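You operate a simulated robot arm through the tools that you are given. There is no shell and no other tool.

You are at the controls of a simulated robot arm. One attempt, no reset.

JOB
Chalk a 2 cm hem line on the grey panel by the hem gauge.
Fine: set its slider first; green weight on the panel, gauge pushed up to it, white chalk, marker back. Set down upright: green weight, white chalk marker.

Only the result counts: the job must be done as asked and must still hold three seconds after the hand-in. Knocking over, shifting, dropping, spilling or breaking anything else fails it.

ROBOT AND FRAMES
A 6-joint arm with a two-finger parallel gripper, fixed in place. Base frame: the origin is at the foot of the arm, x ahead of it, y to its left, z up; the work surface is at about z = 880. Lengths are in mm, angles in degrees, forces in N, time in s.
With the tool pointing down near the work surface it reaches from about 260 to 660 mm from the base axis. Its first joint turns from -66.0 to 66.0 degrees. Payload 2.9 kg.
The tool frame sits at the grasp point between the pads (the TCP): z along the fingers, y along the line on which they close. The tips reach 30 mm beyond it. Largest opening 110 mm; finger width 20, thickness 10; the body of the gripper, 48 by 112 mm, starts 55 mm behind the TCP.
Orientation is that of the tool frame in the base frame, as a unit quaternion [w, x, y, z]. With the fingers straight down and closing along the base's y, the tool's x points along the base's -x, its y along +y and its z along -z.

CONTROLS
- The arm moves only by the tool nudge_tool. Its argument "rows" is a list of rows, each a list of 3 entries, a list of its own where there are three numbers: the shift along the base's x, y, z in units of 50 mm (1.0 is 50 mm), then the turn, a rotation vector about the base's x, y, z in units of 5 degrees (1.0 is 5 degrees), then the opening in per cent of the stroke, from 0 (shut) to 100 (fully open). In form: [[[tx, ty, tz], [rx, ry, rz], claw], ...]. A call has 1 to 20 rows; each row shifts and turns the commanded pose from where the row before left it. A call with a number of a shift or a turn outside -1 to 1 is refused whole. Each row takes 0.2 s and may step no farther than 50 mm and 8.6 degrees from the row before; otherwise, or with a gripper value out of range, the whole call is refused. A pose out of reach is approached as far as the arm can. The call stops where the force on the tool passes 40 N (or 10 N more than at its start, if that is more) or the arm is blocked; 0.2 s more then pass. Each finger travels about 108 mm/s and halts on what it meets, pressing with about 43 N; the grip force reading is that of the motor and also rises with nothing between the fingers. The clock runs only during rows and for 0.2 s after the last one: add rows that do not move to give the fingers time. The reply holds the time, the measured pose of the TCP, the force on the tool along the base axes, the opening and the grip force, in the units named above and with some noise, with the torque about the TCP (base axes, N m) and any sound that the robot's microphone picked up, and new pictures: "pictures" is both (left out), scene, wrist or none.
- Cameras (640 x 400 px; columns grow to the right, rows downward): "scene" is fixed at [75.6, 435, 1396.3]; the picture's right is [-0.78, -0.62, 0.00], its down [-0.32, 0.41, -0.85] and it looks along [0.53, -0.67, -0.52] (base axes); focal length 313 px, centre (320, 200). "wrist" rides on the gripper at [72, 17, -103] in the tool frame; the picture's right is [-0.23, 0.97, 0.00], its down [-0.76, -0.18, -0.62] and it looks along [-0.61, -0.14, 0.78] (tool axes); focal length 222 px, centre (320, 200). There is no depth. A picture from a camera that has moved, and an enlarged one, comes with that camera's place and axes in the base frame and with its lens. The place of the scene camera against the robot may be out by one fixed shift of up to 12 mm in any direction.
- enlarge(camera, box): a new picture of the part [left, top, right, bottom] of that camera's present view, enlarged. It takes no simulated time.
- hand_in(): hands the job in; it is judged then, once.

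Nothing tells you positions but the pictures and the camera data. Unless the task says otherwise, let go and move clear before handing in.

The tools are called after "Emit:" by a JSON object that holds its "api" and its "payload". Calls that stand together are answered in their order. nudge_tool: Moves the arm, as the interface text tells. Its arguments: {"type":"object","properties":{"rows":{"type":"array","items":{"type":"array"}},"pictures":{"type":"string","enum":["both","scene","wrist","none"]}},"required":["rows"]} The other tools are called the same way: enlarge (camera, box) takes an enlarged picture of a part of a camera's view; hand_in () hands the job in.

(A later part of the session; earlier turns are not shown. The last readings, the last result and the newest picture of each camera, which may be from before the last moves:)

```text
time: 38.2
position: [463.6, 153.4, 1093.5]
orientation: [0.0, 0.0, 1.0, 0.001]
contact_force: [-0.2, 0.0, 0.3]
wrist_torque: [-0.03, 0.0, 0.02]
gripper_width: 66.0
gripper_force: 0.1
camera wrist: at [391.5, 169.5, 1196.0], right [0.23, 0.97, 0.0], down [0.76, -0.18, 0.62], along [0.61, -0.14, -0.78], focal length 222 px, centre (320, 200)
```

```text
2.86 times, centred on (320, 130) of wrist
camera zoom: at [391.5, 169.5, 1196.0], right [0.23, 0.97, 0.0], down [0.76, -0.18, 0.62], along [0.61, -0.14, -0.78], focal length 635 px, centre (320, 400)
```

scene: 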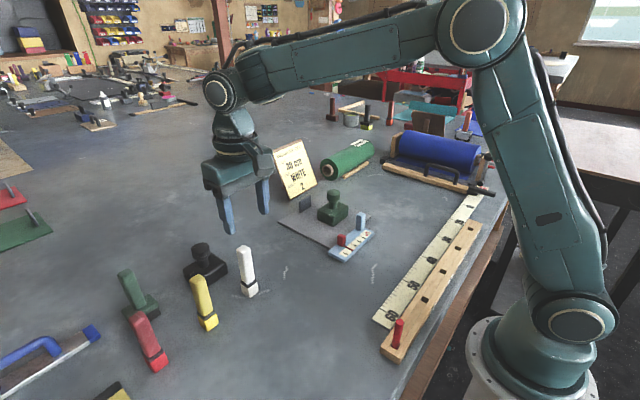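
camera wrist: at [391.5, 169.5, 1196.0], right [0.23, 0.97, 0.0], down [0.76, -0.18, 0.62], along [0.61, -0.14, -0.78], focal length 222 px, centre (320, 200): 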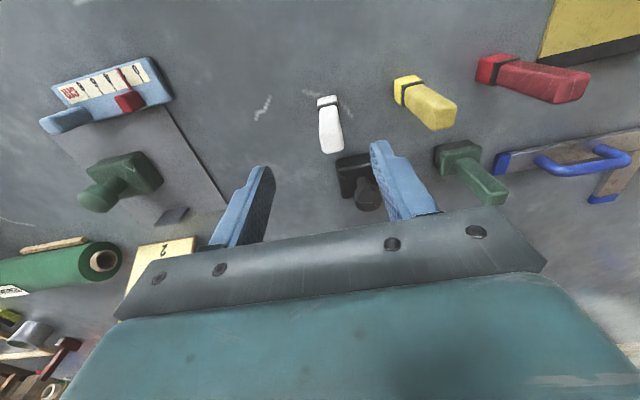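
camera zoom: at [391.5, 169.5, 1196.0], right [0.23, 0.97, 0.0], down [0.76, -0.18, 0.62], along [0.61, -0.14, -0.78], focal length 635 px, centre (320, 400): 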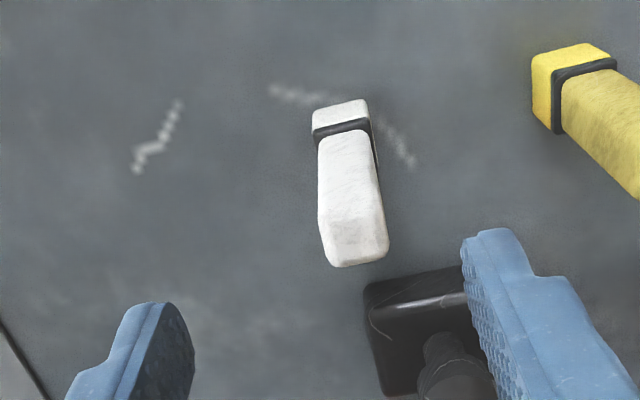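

The white marker is about 123 mm tall with its centre roughly 17 mm ahead and 8 mm left of the present TCP. I centre over it and take another look before descending.

Emit:
{"api": "nudge_tool", "payload": {"rows": [[[0.34, 0.15, -0.3], [0, 0, 0], 55], [[0, 0, -0.5], [0, 0, 0], 50], [[0, 0, 0], [0, 0, 0], 50], [[0, 0, 0], [0, 0, 0], 50]], "pictures": "both"}}

Emit:
{"api": "enlarge", "payload": {"camera": "wrist", "box": [240, 60, 400, 220]}}

Emit:
{"api": "enlarge", "payload": {"camera": "scene", "box": [190, 180, 310, 310]}}

```text
time: 39.2
position: [482.0, 158.4, 1052.7]
orientation: [0.0, 0.0, 1.0, 0.001]
contact_force: [-0.7, 0.3, 0.7]
wrist_torque: [0.02, 0.0, 0.02]
gripper_width: 54.9
gripper_force: 0.1
camera wrist: at [409.2, 174.9, 1156.0], right [0.23, 0.97, 0.0], down [0.76, -0.18, 0.62], along [0.61, -0.14, -0.78], focal length 222 px, centre (320, 200)
```

scene: 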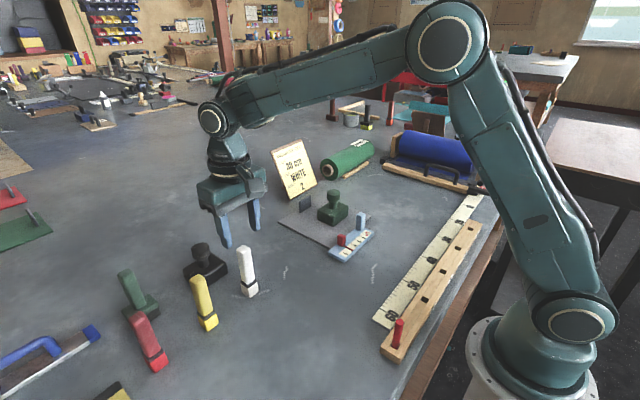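
wrist: 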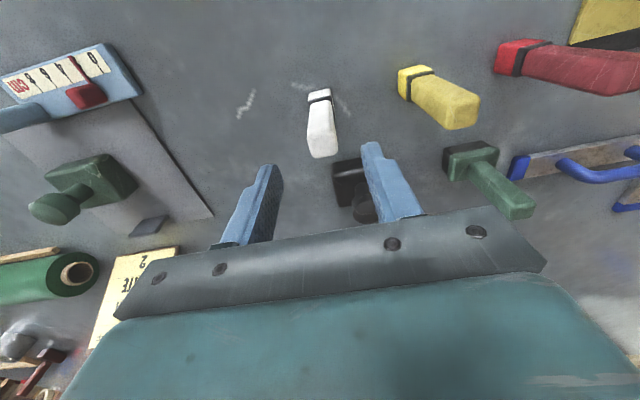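

```text
2.50 times, centred on (320, 140) of wrist
camera zoom: at [409.2, 174.9, 1156.0], right [0.23, 0.97, 0.0], down [0.76, -0.18, 0.62], along [0.61, -0.14, -0.78], focal length 555 px, centre (320, 350)
```

zoom: 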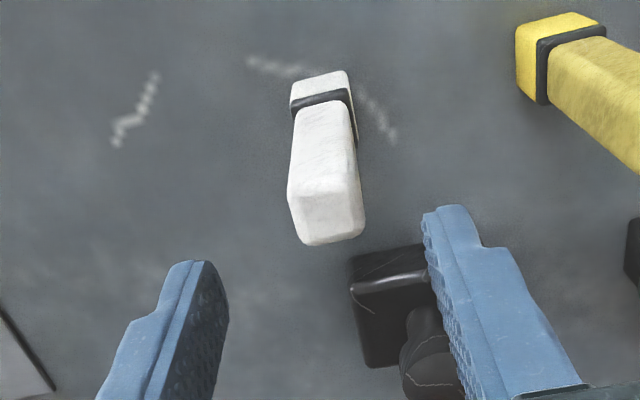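

```text
3.08 times, centred on (250, 245) of scene
camera zoom: at [75.6, 435.0, 1396.3], right [-0.78, -0.62, 0.0], down [-0.32, 0.41, -0.85], along [0.53, -0.67, -0.52], focal length 962 px, centre (535, 62)
```

zoom: 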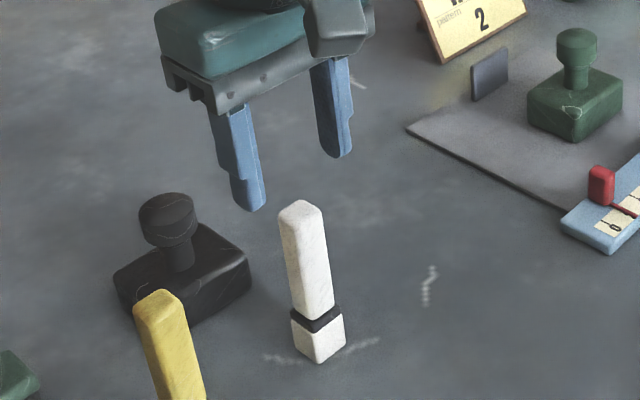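

The marker is about 3 mm to the left and 1 mm nearer than the TCP. I correct that and descend around the handle to z ≈ 960.

Emit:
{"api": "nudge_tool", "payload": {"rows": [[[-0.02, 0.06, 0], [0, 0, 0], 50], [[0, 0, -0.6], [0, 0, 0], 50], [[0, 0, -0.6], [0, 0, 0], 50], [[0, 0, -0.66], [0, 0, 0], 50], [[0, 0, 0], [0, 0, 0], 40], [[0, 0, 0], [0, 0, 0], 32]], "pictures": "both"}}

Emit:
{"api": "enlarge", "payload": {"camera": "wrist", "box": [240, 60, 400, 240]}}

Emit:
{"api": "enlarge", "payload": {"camera": "scene", "box": [190, 180, 310, 310]}}

```text
time: 40.6
position: [480.2, 158.5, 958.0]
orientation: [-0.001, 0.001, 1.0, 0.001]
contact_force: [-0.5, 0.2, 0.3]
wrist_torque: [0.01, -0.02, -0.02]
gripper_width: 35.0
gripper_force: 0.0
camera wrist: at [408.4, 176.3, 1061.7], right [0.23, 0.97, 0.0], down [0.76, -0.18, 0.62], along [0.61, -0.14, -0.78], focal length 222 px, centre (320, 200)
```

scene: 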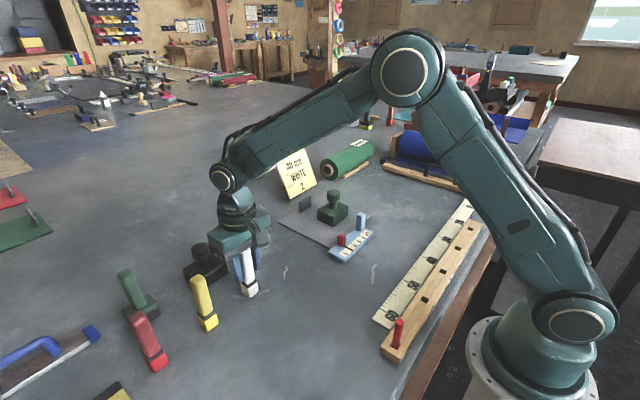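
wrist: 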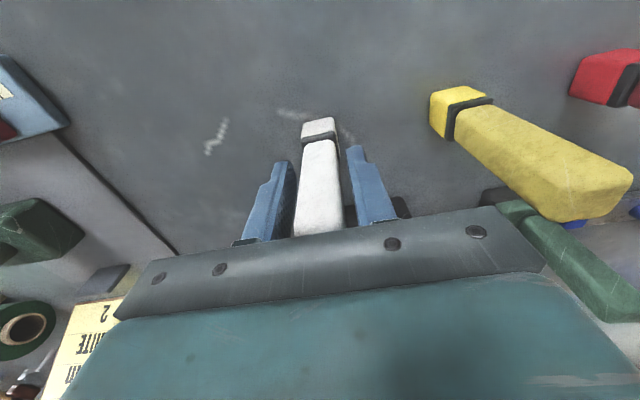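

```text
2.22 times, centred on (320, 150) of wrist
camera zoom: at [408.4, 176.3, 1061.7], right [0.23, 0.97, 0.0], down [0.76, -0.18, 0.62], along [0.61, -0.14, -0.78], focal length 494 px, centre (320, 311)
```

zoom: 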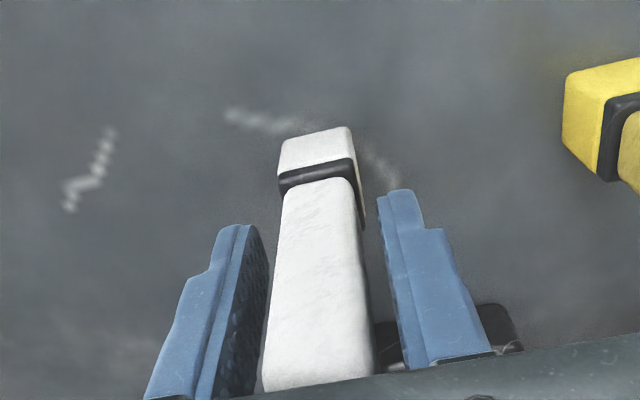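

```text
3.08 times, centred on (250, 245) of scene
camera zoom: at [75.6, 435.0, 1396.3], right [-0.78, -0.62, 0.0], down [-0.32, 0.41, -0.85], along [0.53, -0.67, -0.52], focal length 962 px, centre (535, 62)
```

zoom: 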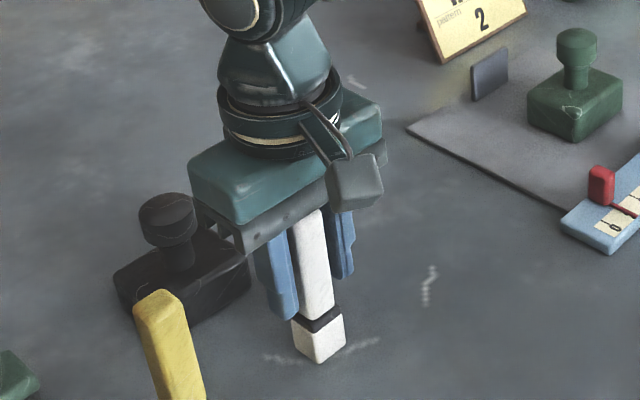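

The handle sits between the fingers, slightly to the right side of the base frame's centre line. I shift 1.5 mm and close gently.

Emit:
{"api": "nudge_tool", "payload": {"rows": [[[0, -0.03, 0], [0, 0, 0], 30], [[0, 0, 0], [0, 0, 0], 24], [[0, 0, 0], [0, 0, 0], 20], [[0, 0, 0], [0, 0, 0], 10], [[0, 0, 0], [0, 0, 0], 10]], "pictures": "both"}}

Emit:
{"api": "enlarge", "payload": {"camera": "wrist", "box": [240, 60, 400, 240]}}

Emit:
{"api": "enlarge", "payload": {"camera": "scene", "box": [190, 180, 310, 310]}}

```text
time: 41.8
position: [481.4, 157.4, 958.7]
orientation: [0.0, 0.0, 1.0, 0.0]
contact_force: [0.0, -0.7, 0.9]
wrist_torque: [-0.02, -0.03, -0.01]
gripper_width: 21.3
gripper_force: 42.8
camera wrist: at [408.5, 174.7, 1062.3], right [0.23, 0.97, 0.0], down [0.76, -0.18, 0.62], along [0.61, -0.14, -0.78], focal length 222 px, centre (320, 200)
```

scene: 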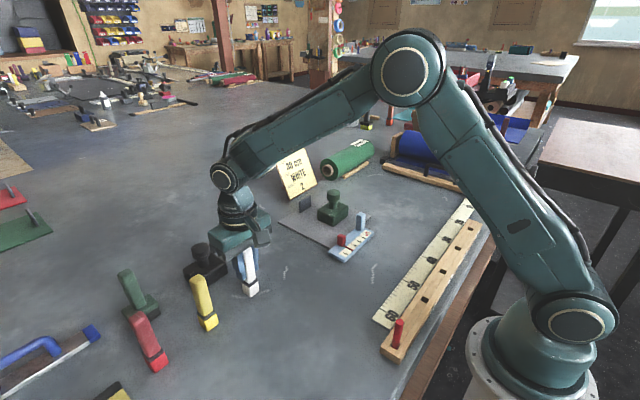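
wrist: 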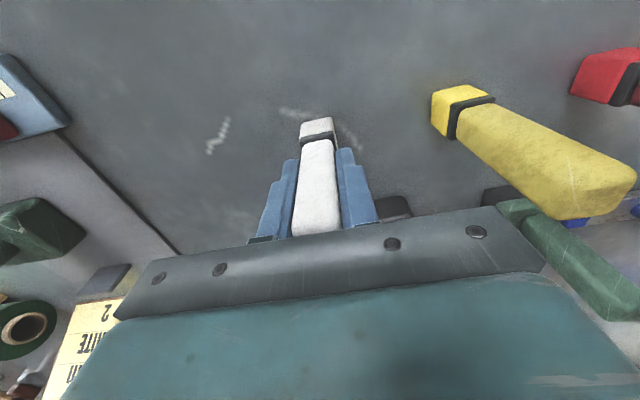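

```text
2.22 times, centred on (320, 150) of wrist
camera zoom: at [408.5, 174.7, 1062.3], right [0.23, 0.97, 0.0], down [0.76, -0.18, 0.62], along [0.61, -0.14, -0.78], focal length 494 px, centre (320, 311)
```

zoom: 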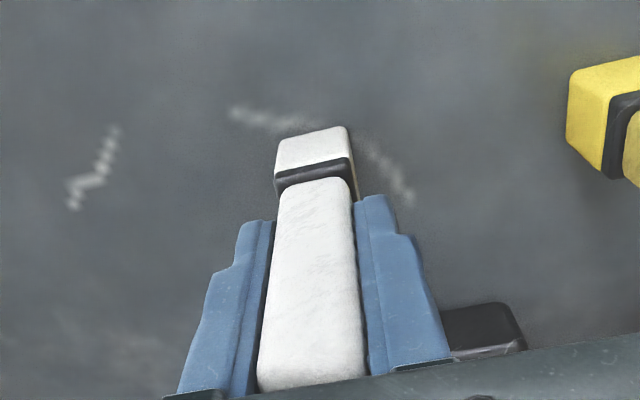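

```text
3.08 times, centred on (250, 245) of scene
camera zoom: at [75.6, 435.0, 1396.3], right [-0.78, -0.62, 0.0], down [-0.32, 0.41, -0.85], along [0.53, -0.67, -0.52], focal length 962 px, centre (535, 62)
```

zoom: 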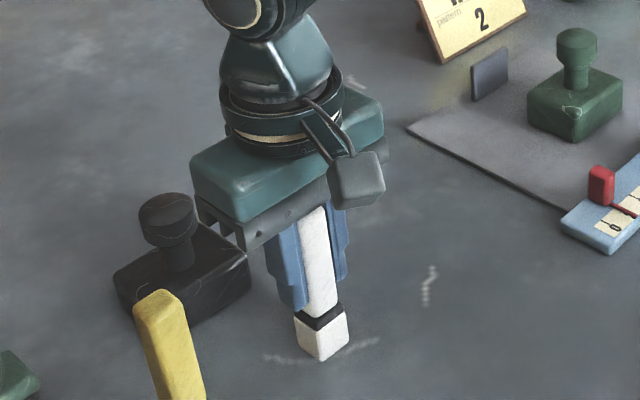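

The white marker is gripped (21.3 mm) and upright; it slid about 2.5 mm in −y during closing, which I'll compensate for on return. I lift it and carry it over to the hem-line start on the panel.

Emit:
{"api": "nudge_tool", "payload": {"rows": [[[0, 0, 0.1], [0, 0, 0], 10], [[0, 0, 0.5], [0, 0, 0], 10], [[0, 0, 0.6], [0, 0, 0], 10], [[-0.1, -0.65, 0], [0, 0, 0], 10], [[-0.1, -0.8, 0], [0, 0, 0], 10], [[-0.1, -0.8, 0], [0, 0, 0], 10], [[-0.1, -0.8, 0], [0, 0, 0], 10], [[-0.1, -0.8, 0], [0, 0, 0], 10], [[-0.1, -0.6, 0], [0, 0, 0], 10], [[-0.1, -0.238, 0], [0, 0, 0], 10], [[0, 0, 0], [0, 0, 0], 10], [[0, 0, 0], [0, 0, 0], 10], [[0, 0, 0], [0, 0, 0], 10]], "pictures": "both"}}

Emit:
{"api": "enlarge", "payload": {"camera": "wrist", "box": [200, 60, 440, 240]}}

Emit:
{"api": "enlarge", "payload": {"camera": "scene", "box": [280, 150, 400, 270]}}

```text
time: 44.6
position: [447.2, -76.7, 1021.3]
orientation: [0.0, 0.0, 1.0, 0.0]
contact_force: [0.1, -0.1, -1.6]
wrist_torque: [0.0, 0.0, 0.0]
gripper_width: 21.7
gripper_force: 43.3
camera wrist: at [373.9, -58.0, 1123.9], right [0.23, 0.97, 0.0], down [0.76, -0.18, 0.62], along [0.61, -0.14, -0.78], focal length 222 px, centre (320, 200)
```

scene: 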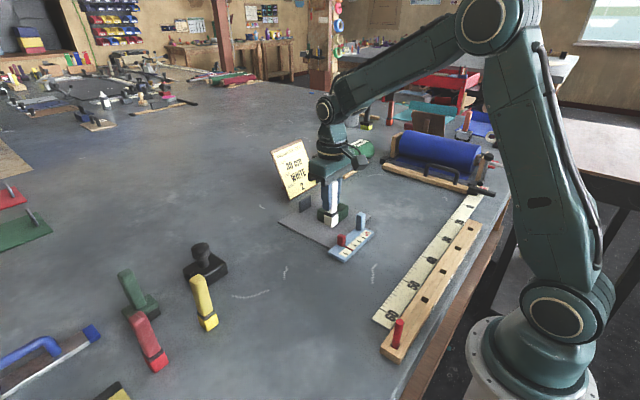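
wrist: 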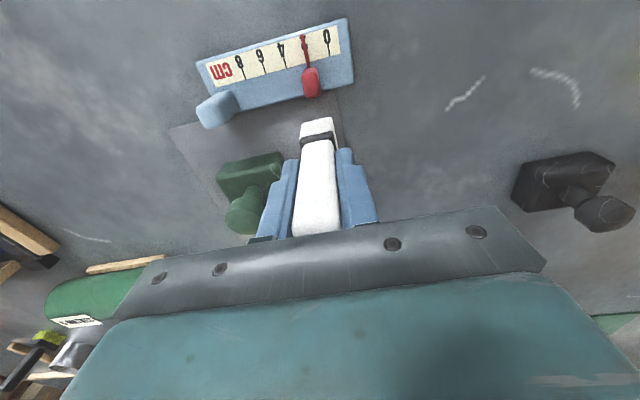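

```text
2.22 times, centred on (320, 150) of wrist
camera zoom: at [373.9, -58.0, 1123.9], right [0.23, 0.97, 0.0], down [0.76, -0.18, 0.62], along [0.61, -0.14, -0.78], focal length 494 px, centre (320, 311)
```

zoom: 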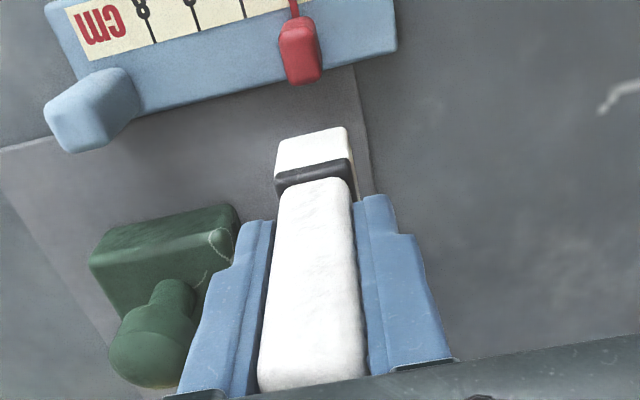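

```text
3.33 times, centred on (340, 210) of scene
camera zoom: at [75.6, 435.0, 1396.3], right [-0.78, -0.62, 0.0], down [-0.32, 0.41, -0.85], along [0.53, -0.67, -0.52], focal length 1042 px, centre (253, 167)
```

zoom: 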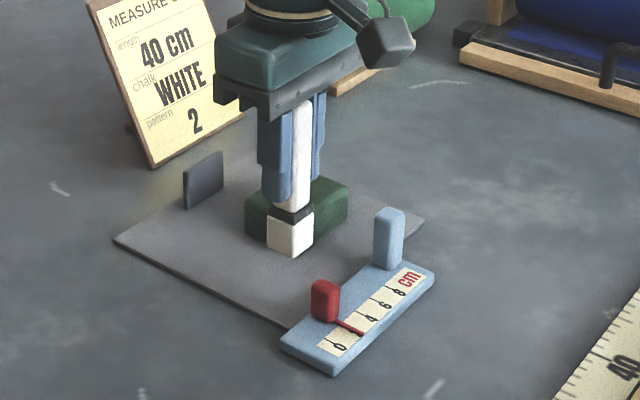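

Emit:
{"api": "enlarge", "payload": {"camera": "wrist", "box": [290, 90, 370, 150]}}

Emit:
{"api": "enlarge", "payload": {"camera": "wrist", "box": [150, 10, 370, 150]}}

Emit:
{"api": "enlarge", "payload": {"camera": "scene", "box": [325, 210, 375, 265]}}

```text
6.67 times, centred on (330, 120) of wrist
camera zoom: at [373.9, -58.0, 1123.9], right [0.23, 0.97, 0.0], down [0.76, -0.18, 0.62], along [0.61, -0.14, -0.78], focal length 1481 px, centre (253, 733)
```

zoom: 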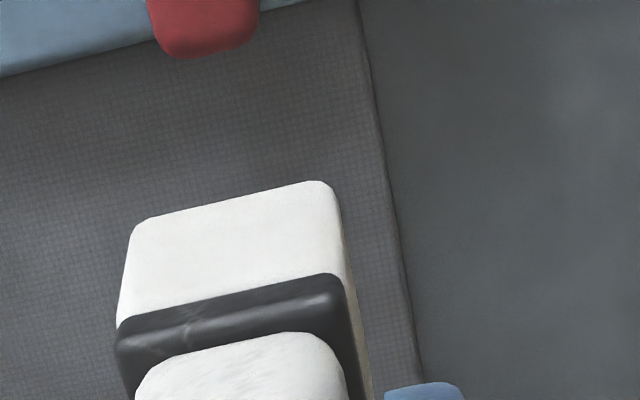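

```text
2.86 times, centred on (260, 80) of wrist
camera zoom: at [373.9, -58.0, 1123.9], right [0.23, 0.97, 0.0], down [0.76, -0.18, 0.62], along [0.61, -0.14, -0.78], focal length 635 px, centre (491, 543)
```

zoom: 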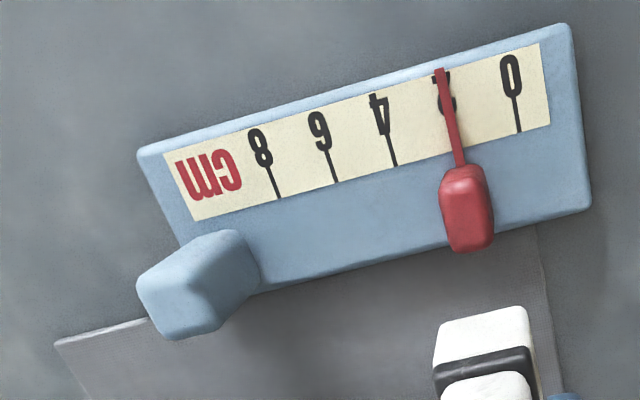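

```text
7.27 times, centred on (350, 238) of scene
camera zoom: at [75.6, 435.0, 1396.3], right [-0.78, -0.62, 0.0], down [-0.32, 0.41, -0.85], along [0.53, -0.67, -0.52], focal length 2274 px, centre (102, -73)
```

zoom: 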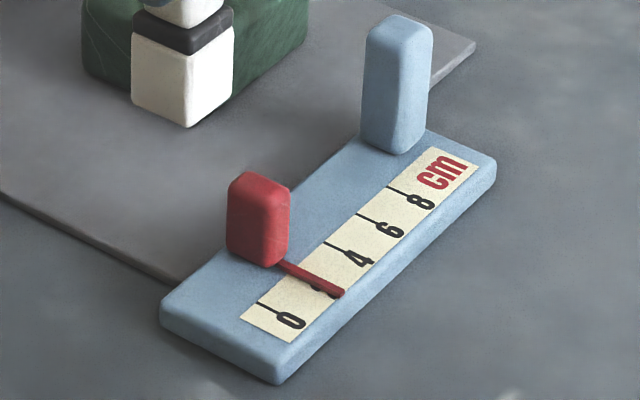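

The geometry is as wanted: the chalk's centre is 19.8 mm inside the panel's left edge and in line with the pointer. I lower the marker near the gauge, just above the panel.

Emit:
{"api": "nudge_tool", "payload": {"rows": [[[-0.1, -0.004, -0.3], [0, 0, 0], 10], [[0, 0, -0.5], [0, 0, 0], 10], [[0, 0, -0.26], [0, 0, 0], 10], [[0, 0, 0], [0, 0, 0], 10], [[0, 0, 0], [0, 0, 0], 10]], "pictures": "both"}}

Emit:
{"api": "enlarge", "payload": {"camera": "scene", "box": [310, 205, 370, 255]}}

Emit:
{"api": "enlarge", "payload": {"camera": "wrist", "box": [270, 80, 370, 150]}}

```text
time: 45.8
position: [441.4, -75.2, 966.3]
orientation: [-0.001, -0.001, 1.0, 0.0]
contact_force: [0.3, 0.0, -0.6]
wrist_torque: [-0.04, 0.0, 0.01]
gripper_width: 21.5
gripper_force: 43.0
camera wrist: at [369.1, -58.7, 1070.3], right [0.23, 0.97, 0.0], down [0.76, -0.18, 0.62], along [0.61, -0.14, -0.78], focal length 222 px, centre (320, 200)
```

scene: 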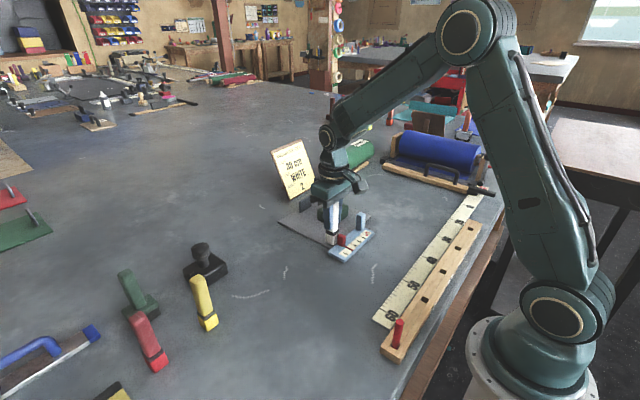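
wrist: 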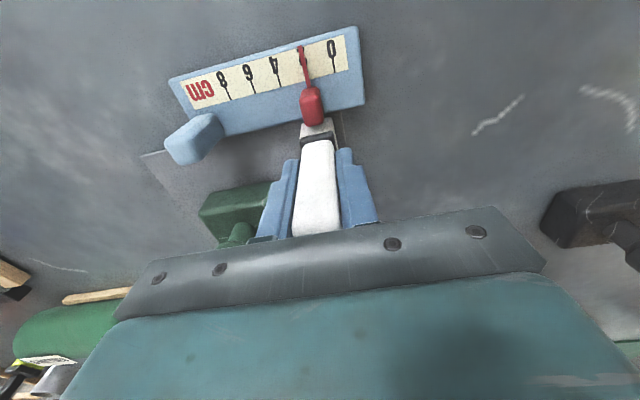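

```text
8.00 times, centred on (340, 230) of scene
camera zoom: at [75.6, 435.0, 1396.3], right [-0.78, -0.62, 0.0], down [-0.32, 0.41, -0.85], along [0.53, -0.67, -0.52], focal length 2501 px, centre (160, -40)
```

zoom: 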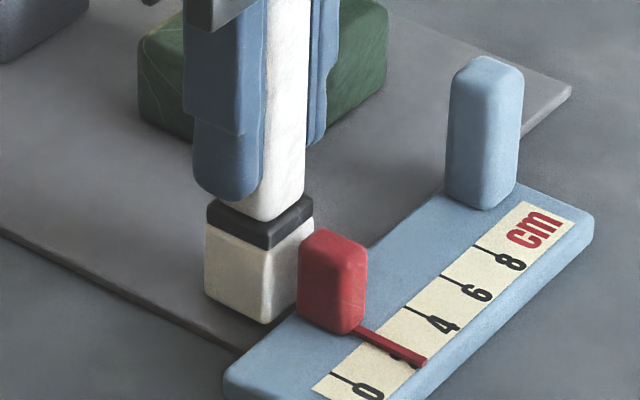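

```text
5.71 times, centred on (320, 115) of wrist
camera zoom: at [369.1, -58.7, 1070.3], right [0.23, 0.97, 0.0], down [0.76, -0.18, 0.62], along [0.61, -0.14, -0.78], focal length 1269 px, centre (320, 686)
```

zoom: 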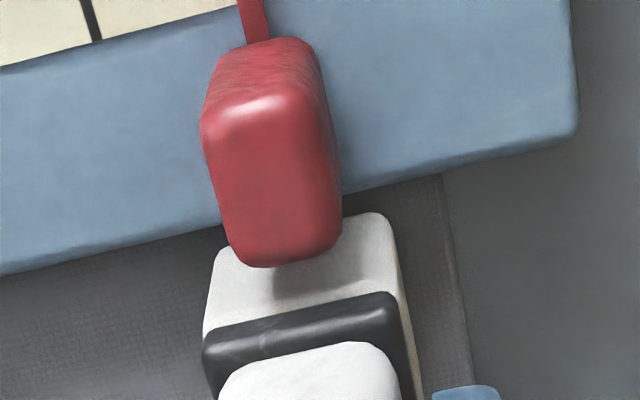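

The chalk's centre is about 20.3 mm from the left edge, right behind the pointer. I lower in small steps to make light contact.

Emit:
{"api": "nudge_tool", "payload": {"rows": [[[0, 0, -0.02], [0, 0, 0], 10], [[0, 0, 0], [0, 0, 0], 10]], "pictures": "none"}}

Emit:
{"api": "nudge_tool", "payload": {"rows": [[[0, 0, -0.01], [0, 0, 0], 10], [[0, 0, 0], [0, 0, 0], 10]], "pictures": "none"}}

Emit:
{"api": "nudge_tool", "payload": {"rows": [[[0, 0, -0.01], [0, 0, 0], 10], [[0, 0, 0], [0, 0, 0], 10]], "pictures": "none"}}

```text
time: 46.4
position: [441.8, -76.7, 966.5]
orientation: [0.0, -0.001, 1.0, 0.0]
contact_force: [0.0, -0.1, -0.2]
wrist_torque: [-0.01, -0.01, 0.0]
gripper_width: 21.7
gripper_force: 43.0
```

```text
time: 47.0
position: [442.6, -75.9, 964.3]
orientation: [-0.001, 0.0, 1.0, 0.0]
contact_force: [-0.1, -0.4, -0.9]
wrist_torque: [-0.02, 0.01, 0.0]
gripper_width: 21.6
gripper_force: 43.3
```

```text
time: 47.6
position: [441.7, -76.3, 965.6]
orientation: [0.0, 0.0, 1.0, 0.0]
contact_force: [0.7, 0.1, -1.9]
wrist_torque: [-0.01, -0.01, 0.0]
gripper_width: 21.7
gripper_force: 43.0
```

Emit:
{"api": "nudge_tool", "payload": {"rows": [[[0, 0, -0.008], [0, 0, 0], 10], [[0, 0, 0], [0, 0, 0], 10]], "pictures": "none"}}

Emit:
{"api": "nudge_tool", "payload": {"rows": [[[0, 0, -0.008], [0, 0, 0], 10], [[0, 0, 0], [0, 0, 0], 10]], "pictures": "none"}}

Emit:
{"api": "nudge_tool", "payload": {"rows": [[[0, 0, -0.006], [0, 0, 0], 10], [[0, 0, 0], [0, 0, 0], 10]], "pictures": "none"}}

```text
time: 48.2
position: [440.8, -76.7, 963.3]
orientation: [0.0, 0.0, 1.0, 0.0]
contact_force: [-0.4, 0.2, -2.6]
wrist_torque: [-0.01, 0.0, 0.0]
gripper_width: 21.6
gripper_force: 42.7
```

```text
time: 48.8
position: [441.4, -76.4, 964.2]
orientation: [0.0, 0.0, 1.0, 0.0]
contact_force: [0.4, -1.5, -1.7]
wrist_torque: [-0.01, 0.01, 0.02]
gripper_width: 21.5
gripper_force: 43.3
```

```text
time: 49.4
position: [442.1, -75.6, 964.7]
orientation: [0.0, 0.0, 1.0, -0.001]
contact_force: [-0.7, -0.4, 0.3]
wrist_torque: [0.01, 0.02, -0.01]
gripper_width: 21.7
gripper_force: 42.9
```

Emit:
{"api": "nudge_tool", "payload": {"rows": [[[0, 0, -0.005], [0, 0, 0], 10], [[0, 0, 0], [0, 0, 0], 10]], "pictures": "none"}}

Emit:
{"api": "nudge_tool", "payload": {"rows": [[[0, 0, 0], [0, 0, 0], 10], [[0, 0, 0], [0, 0, 0], 10]], "pictures": "scene"}}

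Emit:
{"api": "enlarge", "payload": {"camera": "scene", "box": [310, 205, 370, 255]}}

```text
time: 50.0
position: [441.9, -75.4, 964.4]
orientation: [0.0, 0.0, 1.0, 0.0]
contact_force: [-3.1, 0.7, 3.6]
wrist_torque: [0.05, 0.14, 0.01]
gripper_width: 21.4
gripper_force: 43.1
```

```text
time: 50.6
position: [442.0, -76.3, 964.0]
orientation: [-0.001, 0.0, 1.0, 0.0]
contact_force: [-2.2, 0.0, 4.5]
wrist_torque: [0.06, 0.11, -0.02]
gripper_width: 21.5
gripper_force: 43.1
```

scene: 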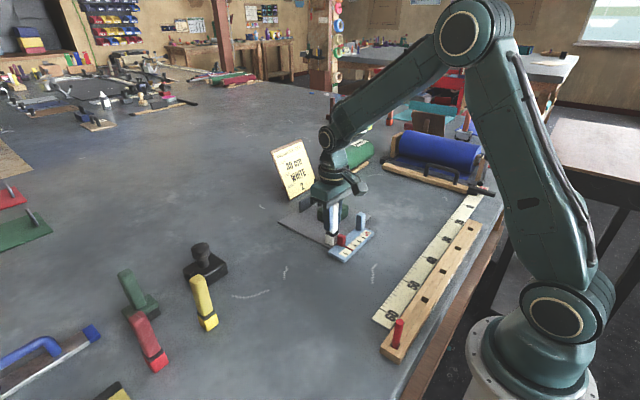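

```text
8.00 times, centred on (340, 230) of scene
camera zoom: at [75.5, 435.0, 1396.3], right [-0.78, -0.62, 0.0], down [-0.32, 0.41, -0.85], along [0.53, -0.67, -0.52], focal length 2501 px, centre (160, -40)
```

zoom: 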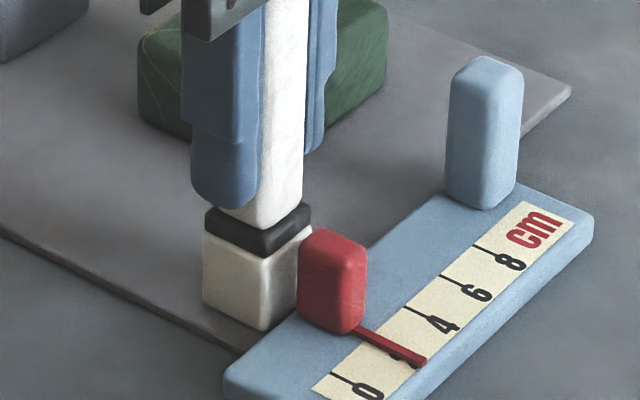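

The chalk touches with about 5 N. I begin the stroke in +x with a short segment, monitoring the force.

Emit:
{"api": "nudge_tool", "payload": {"rows": [[[0.08, 0, 0], [0, 0, 0], 10], [[0.08, 0, 0], [0, 0, 0], 10], [[0.08, 0, 0], [0, 0, 0], 10], [[0.08, 0, 0], [0, 0, 0], 10], [[0.08, 0, 0], [0, 0, 0], 10]], "pictures": "both"}}

Emit:
{"api": "enlarge", "payload": {"camera": "scene", "box": [310, 205, 370, 255]}}

Emit:
{"api": "enlarge", "payload": {"camera": "wrist", "box": [270, 60, 370, 150]}}

```text
time: 51.8
position: [460.5, -76.7, 964.4]
orientation: [0.0, 0.0, 1.0, 0.0]
contact_force: [-3.3, -1.1, 4.4]
wrist_torque: [-0.05, 0.22, -0.01]
gripper_width: 21.5
gripper_force: 43.2
camera wrist: at [389.4, -58.4, 1067.3], right [0.23, 0.97, 0.0], down [0.76, -0.18, 0.62], along [0.61, -0.14, -0.78], focal length 222 px, centre (320, 200)
```

scene: 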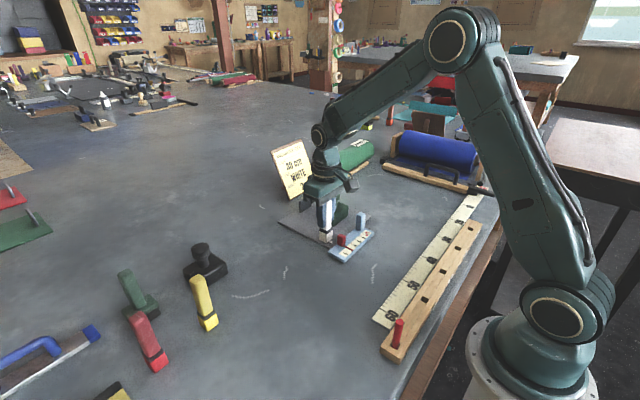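
wrist: 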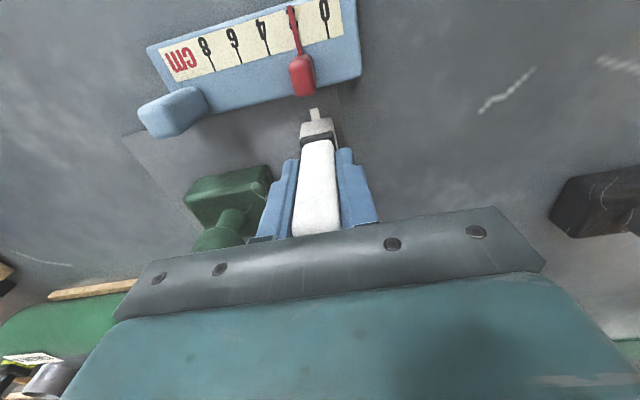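

```text
8.00 times, centred on (340, 230) of scene
camera zoom: at [75.5, 435.0, 1396.3], right [-0.78, -0.62, 0.0], down [-0.32, 0.41, -0.85], along [0.53, -0.67, -0.52], focal length 2501 px, centre (160, -40)
```

zoom: 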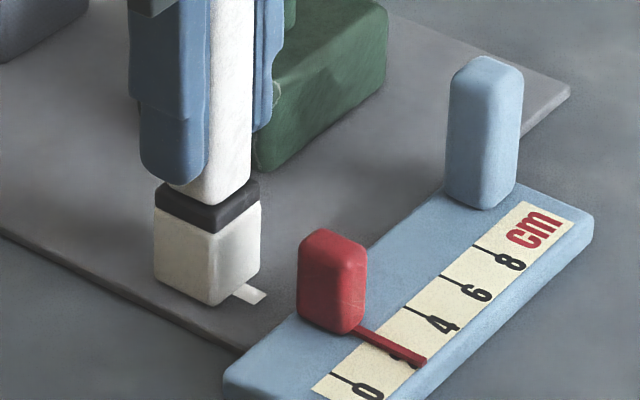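

```text
4.44 times, centred on (320, 105) of wrist
camera zoom: at [389.4, -58.4, 1067.3], right [0.23, 0.97, 0.0], down [0.76, -0.18, 0.62], along [0.61, -0.14, -0.78], focal length 987 px, centre (320, 622)
```

zoom: 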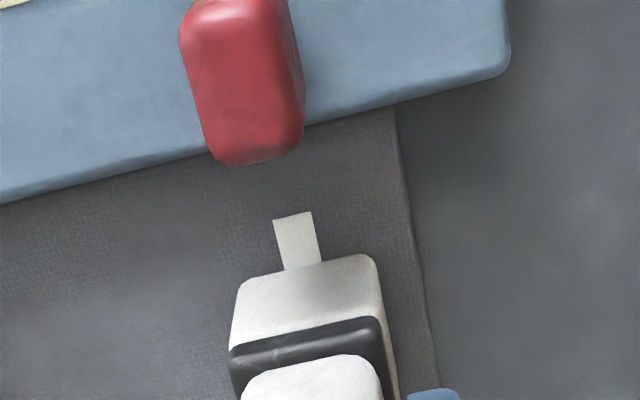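

The chalk draws a clean white line about 9 mm wide, ~20.5 mm from the left edge and in line with the pointer. I continue the stroke in segments, watching the contact force.

Emit:
{"api": "nudge_tool", "payload": {"rows": [[[0.08, 0, 0], [0, 0, 0], 10], [[0.08, 0, 0], [0, 0, 0], 10], [[0.08, 0, 0], [0, 0, 0], 10], [[0.08, 0, 0], [0, 0, 0], 10], [[0.08, 0, 0], [0, 0, 0], 10], [[0.08, 0, 0], [0, 0, 0], 10], [[0.08, 0, 0], [0, 0, 0], 10]], "pictures": "none"}}

Emit:
{"api": "nudge_tool", "payload": {"rows": [[[0, 0, 0], [0, 0, 0], 10]], "pictures": "scene"}}

Emit:
{"api": "enlarge", "payload": {"camera": "scene", "box": [280, 185, 380, 265]}}

```text
time: 53.4
position: [489.5, -74.9, 964.4]
orientation: [0.0, 0.0, 1.0, 0.0]
contact_force: [0.1, 0.1, -1.2]
wrist_torque: [-0.02, 0.01, 0.04]
gripper_width: 21.5
gripper_force: 43.7
```

```text
time: 53.8
position: [489.8, -75.0, 964.4]
orientation: [0.0, 0.001, 1.0, 0.0]
contact_force: [0.2, 0.4, -2.2]
wrist_torque: [0.0, 0.0, 0.01]
gripper_width: 21.6
gripper_force: 43.3
```

scene: 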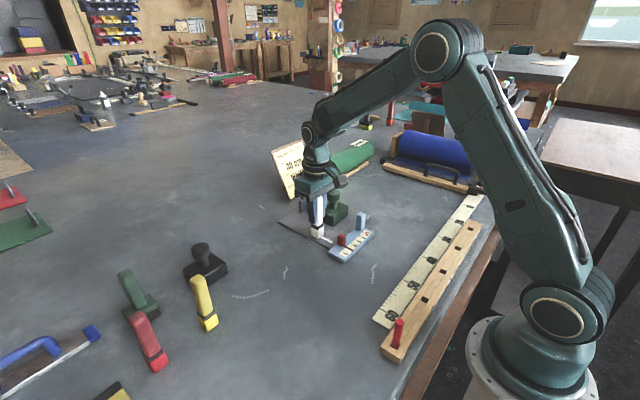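

```text
5.00 times, centred on (330, 225) of scene
camera zoom: at [75.7, 435.0, 1396.3], right [-0.78, -0.62, 0.0], down [-0.32, 0.41, -0.85], along [0.53, -0.67, -0.52], focal length 1563 px, centre (270, 75)
```

zoom: 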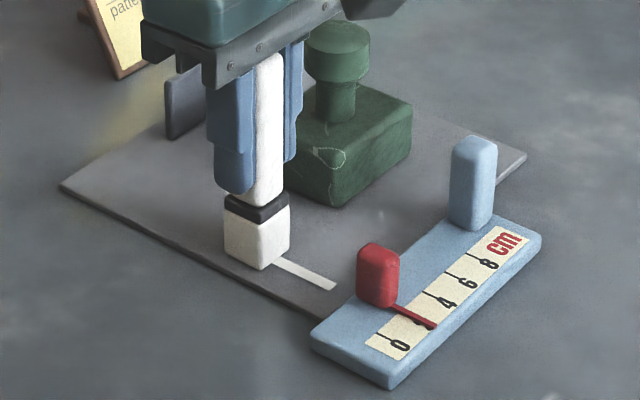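

Contact has been lost slightly in this segment, so I lower in 0.3 mm steps, and then retrace a bit to leave no gap.

Emit:
{"api": "nudge_tool", "payload": {"rows": [[[0, 0, -0.008], [0, 0, 0], 10], [[0, 0, 0], [0, 0, 0], 10]], "pictures": "none"}}

Emit:
{"api": "nudge_tool", "payload": {"rows": [[[0, 0, -0.006], [0, 0, 0], 10], [[0, 0, 0], [0, 0, 0], 10]], "pictures": "none"}}

```text
time: 54.4
position: [489.7, -75.9, 965.2]
orientation: [0.0, 0.0, 1.0, 0.0]
contact_force: [0.0, 0.3, -1.6]
wrist_torque: [0.02, 0.02, -0.01]
gripper_width: 21.6
gripper_force: 42.8
```

```text
time: 55.0
position: [489.5, -75.9, 963.4]
orientation: [0.0, 0.001, 1.0, 0.0]
contact_force: [-0.5, 1.4, 0.7]
wrist_torque: [0.04, 0.01, 0.03]
gripper_width: 21.6
gripper_force: 43.0
```

Emit:
{"api": "nudge_tool", "payload": {"rows": [[[-0.08, 0, 0.002], [0, 0, 0], 10], [[-0.08, 0, 0.002], [0, 0, 0], 10], [[-0.08, 0, 0.002], [0, 0, 0], 10], [[0, 0, 0], [0, 0, 0], 10]], "pictures": "none"}}

Emit:
{"api": "nudge_tool", "payload": {"rows": [[[0.08, 0, -0.002], [0, 0, 0], 10], [[0.08, 0, -0.002], [0, 0, 0], 10], [[0.08, 0, -0.003], [0, 0, 0], 10], [[0.08, 0, -0.003], [0, 0, 0], 10], [[0, 0, 0], [0, 0, 0], 10]], "pictures": "none"}}

```text
time: 56.0
position: [476.3, -74.6, 964.7]
orientation: [0.0, -0.001, 1.0, 0.0]
contact_force: [-0.3, -0.2, -0.9]
wrist_torque: [-0.04, 0.02, 0.01]
gripper_width: 21.8
gripper_force: 43.5
```

```text
time: 57.2
position: [493.2, -75.8, 965.1]
orientation: [0.0, 0.0, 1.0, 0.0]
contact_force: [-5.5, -1.1, 17.4]
wrist_torque: [-0.05, 0.53, -0.01]
gripper_width: 21.2
gripper_force: 42.8
```

Emit:
{"api": "nudge_tool", "payload": {"rows": [[[0, 0, 0.007], [0, 0, 0], 10], [[0.08, 0, 0], [0, 0, 0], 10], [[0.08, 0, 0], [0, 0, 0], 10], [[0.08, 0, 0], [0, 0, 0], 10], [[0, 0, 0], [0, 0, 0], 10]], "pictures": "scene"}}

Emit:
{"api": "enlarge", "payload": {"camera": "scene", "box": [280, 185, 380, 265]}}

```text
time: 58.4
position: [504.9, -76.2, 963.1]
orientation: [0.0, 0.0, 1.0, 0.001]
contact_force: [-7.3, 2.5, 16.3]
wrist_torque: [0.12, 0.57, 0.01]
gripper_width: 21.5
gripper_force: 42.7
```

scene: 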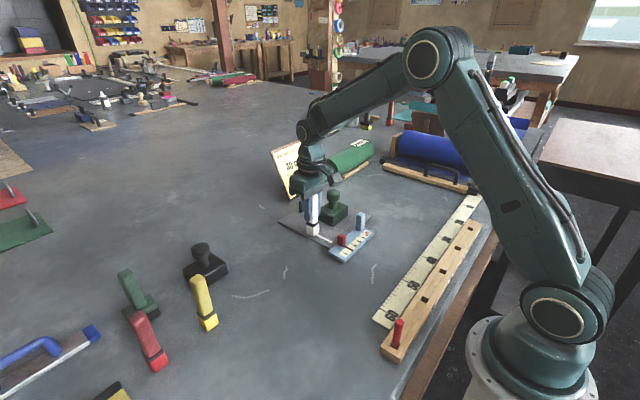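

```text
5.00 times, centred on (330, 225) of scene
camera zoom: at [75.2, 435.0, 1396.3], right [-0.78, -0.62, 0.0], down [-0.32, 0.41, -0.85], along [0.53, -0.67, -0.52], focal length 1563 px, centre (270, 75)
```

zoom: 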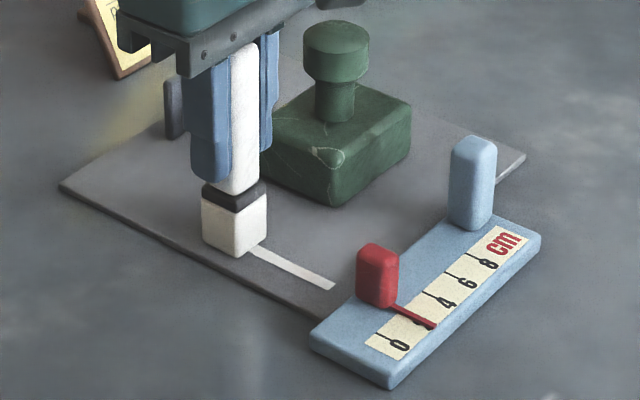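

Emit:
{"api": "nudge_tool", "payload": {"rows": [[[0, 0, 0.008], [0, 0, 0], 10], [[0.08, 0, 0], [0, 0, 0], 10], [[0.08, 0, 0], [0, 0, 0], 10], [[0.08, 0, 0], [0, 0, 0], 10], [[0, 0, 0], [0, 0, 0], 10]], "pictures": "none"}}

```text
time: 59.6
position: [517.7, -76.1, 964.1]
orientation: [0.0, 0.0, 1.0, 0.0]
contact_force: [-3.1, -0.5, 6.3]
wrist_torque: [-0.03, 0.24, -0.02]
gripper_width: 21.8
gripper_force: 43.0
```

The force is down to a comfortable 6 N. I continue the stroke.

Emit:
{"api": "nudge_tool", "payload": {"rows": [[[0.08, 0, 0], [0, 0, 0], 10], [[0.08, 0, 0], [0, 0, 0], 10], [[0.08, 0, 0], [0, 0, 0], 10], [[0.08, 0, 0], [0, 0, 0], 10], [[0, 0, 0], [0, 0, 0], 10]], "pictures": "none"}}

```text
time: 60.8
position: [534.7, -75.3, 964.1]
orientation: [-0.001, 0.0, 1.0, 0.0]
contact_force: [-1.5, 0.2, 2.9]
wrist_torque: [0.0, 0.06, 0.01]
gripper_width: 21.2
gripper_force: 43.1
```

Emit:
{"api": "nudge_tool", "payload": {"rows": [[[0.08, 0, -0.003], [0, 0, 0], 10], [[0.08, 0, -0.002], [0, 0, 0], 10], [[0.08, 0, 0], [0, 0, 0], 10], [[0.08, 0, 0], [0, 0, 0], 10], [[0, 0, 0], [0, 0, 0], 10]], "pictures": "both"}}

Emit:
{"api": "enlarge", "payload": {"camera": "scene", "box": [270, 175, 380, 265]}}

Emit:
{"api": "enlarge", "payload": {"camera": "wrist", "box": [250, 0, 410, 150]}}

```text
time: 62.0
position: [550.2, -76.6, 964.8]
orientation: [0.0, 0.0, 1.0, 0.0]
contact_force: [-4.7, -0.5, 8.2]
wrist_torque: [-0.04, 0.26, -0.02]
gripper_width: 21.6
gripper_force: 42.8
camera wrist: at [477.2, -58.2, 1067.1], right [0.23, 0.97, 0.0], down [0.76, -0.18, 0.62], along [0.61, -0.14, -0.78], focal length 222 px, centre (320, 200)
```

scene: 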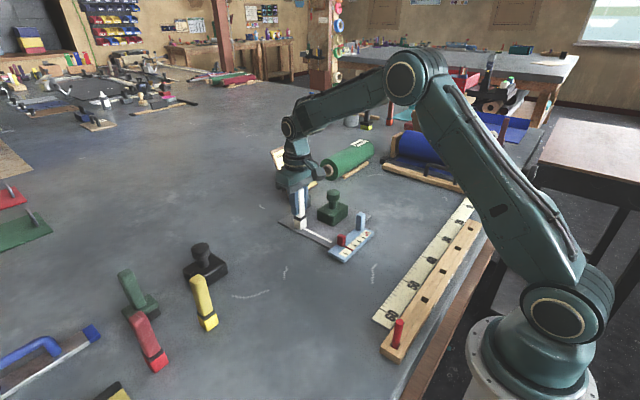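
wrist: 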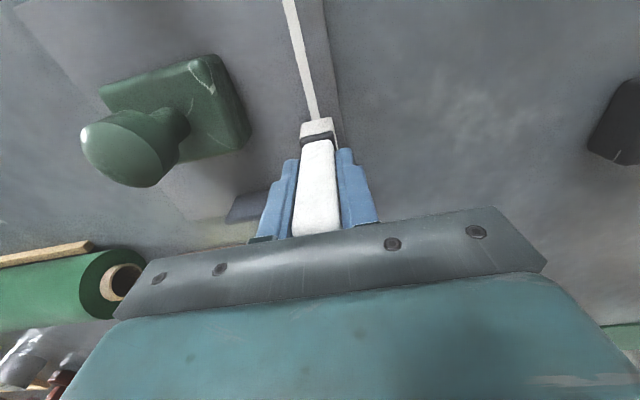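

```text
4.44 times, centred on (325, 220) of scene
camera zoom: at [75.4, 435.0, 1396.3], right [-0.78, -0.62, 0.0], down [-0.32, 0.41, -0.85], along [0.53, -0.67, -0.52], focal length 1389 px, centre (298, 111)
```

zoom: 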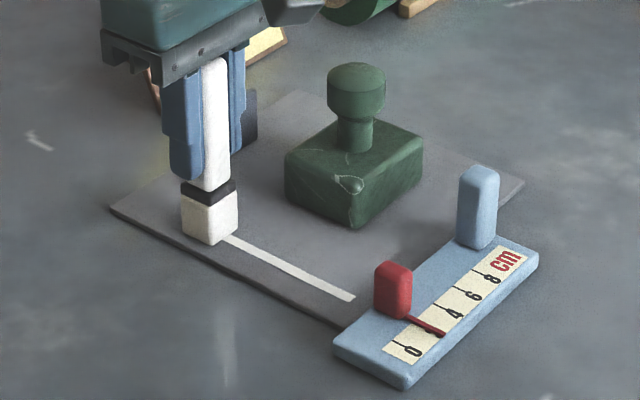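

```text
2.67 times, centred on (330, 75) of wrist
camera zoom: at [477.2, -58.2, 1067.1], right [0.23, 0.97, 0.0], down [0.76, -0.18, 0.62], along [0.61, -0.14, -0.78], focal length 592 px, centre (293, 533)
```

zoom: 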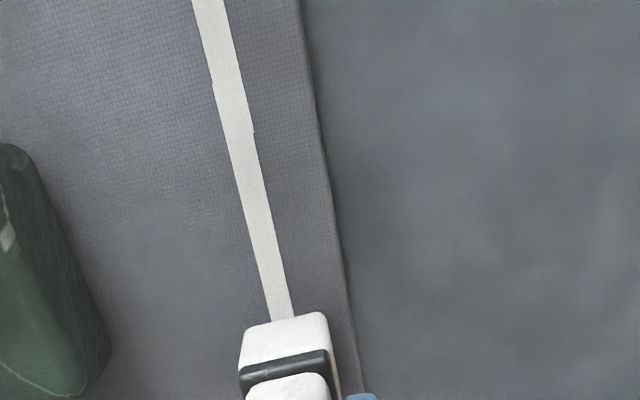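

The line is clean, straight and about 20.5 mm from the edge; weight, gauge and panel are undisturbed. I continue towards the far edge.

Emit:
{"api": "nudge_tool", "payload": {"rows": [[[0.08, 0, 0.002], [0, 0, 0], 10], [[0.08, 0, 0], [0, 0, 0], 10], [[0.08, 0, 0], [0, 0, 0], 10], [[0.08, 0, 0], [0, 0, 0], 10], [[0, 0, 0], [0, 0, 0], 10]], "pictures": "none"}}

```text
time: 63.2
position: [565.1, -74.9, 963.8]
orientation: [0.0, 0.0, 1.0, 0.0]
contact_force: [-3.2, -0.2, 7.6]
wrist_torque: [-0.04, 0.27, -0.04]
gripper_width: 21.6
gripper_force: 43.0
```

Emit:
{"api": "nudge_tool", "payload": {"rows": [[[0.08, 0, 0.002], [0, 0, 0], 10], [[0.08, 0, 0], [0, 0, 0], 10], [[0.08, 0, 0], [0, 0, 0], 10], [[0.08, 0, 0], [0, 0, 0], 10], [[0, 0, 0], [0, 0, 0], 10]], "pictures": "both"}}

Emit:
{"api": "enlarge", "payload": {"camera": "scene", "box": [260, 185, 340, 245]}}

Emit:
{"api": "enlarge", "payload": {"camera": "wrist", "box": [290, 100, 410, 220]}}

```text
time: 64.4
position: [581.5, -75.7, 963.7]
orientation: [0.0, 0.0, 1.0, -0.001]
contact_force: [-1.9, 1.0, 5.2]
wrist_torque: [0.08, 0.1, 0.0]
gripper_width: 21.4
gripper_force: 42.7
camera wrist: at [508.8, -59.0, 1067.1], right [0.23, 0.97, 0.0], down [0.76, -0.18, 0.62], along [0.61, -0.14, -0.78], focal length 222 px, centre (320, 200)
```

scene: 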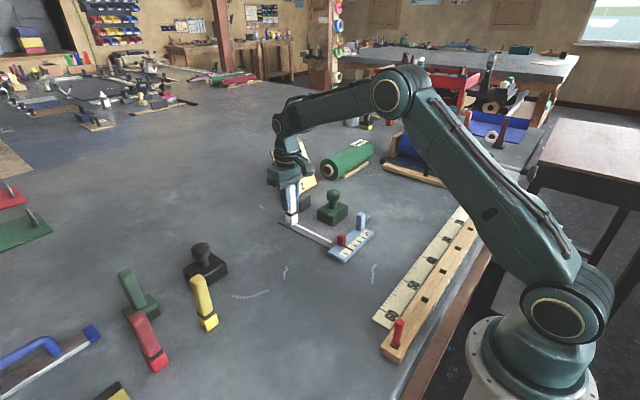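
wrist: 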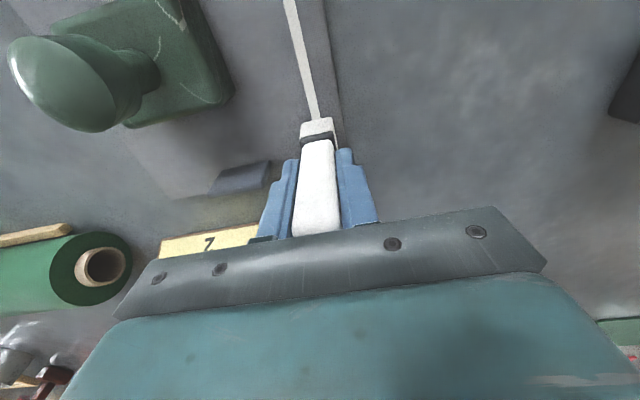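

```text
6.67 times, centred on (300, 215) of scene
camera zoom: at [75.5, 435.0, 1396.3], right [-0.78, -0.62, 0.0], down [-0.32, 0.41, -0.85], along [0.53, -0.67, -0.52], focal length 2084 px, centre (453, 100)
```

zoom: 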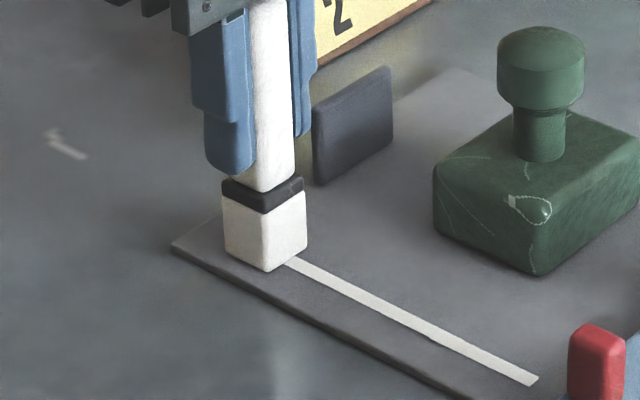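

```text
3.33 times, centred on (350, 160) of wrist
camera zoom: at [508.8, -59.0, 1067.1], right [0.23, 0.97, 0.0], down [0.76, -0.18, 0.62], along [0.61, -0.14, -0.78], focal length 740 px, centre (220, 333)
```

zoom: 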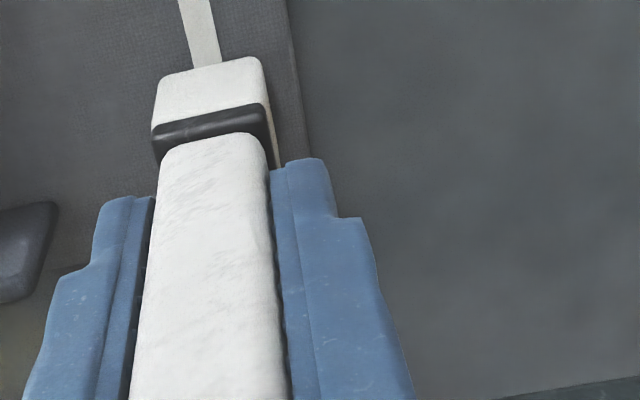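

About 35 mm of panel remain beyond the chalk's centre. I continue to roughly 6–8 mm short of the far edge.

Emit:
{"api": "nudge_tool", "payload": {"rows": [[[0.08, 0, 0], [0, 0, 0], 10], [[0.08, 0, 0], [0, 0, 0], 10], [[0.08, 0, 0], [0, 0, 0], 10], [[0.08, 0, 0], [0, 0, 0], 10], [[0, 0, 0], [0, 0, 0], 10]], "pictures": "none"}}

```text
time: 65.6
position: [599.4, -77.0, 963.4]
orientation: [0.0, 0.0, 1.0, -0.001]
contact_force: [-2.4, -1.3, 3.1]
wrist_torque: [-0.01, 0.09, -0.02]
gripper_width: 21.7
gripper_force: 43.3
```

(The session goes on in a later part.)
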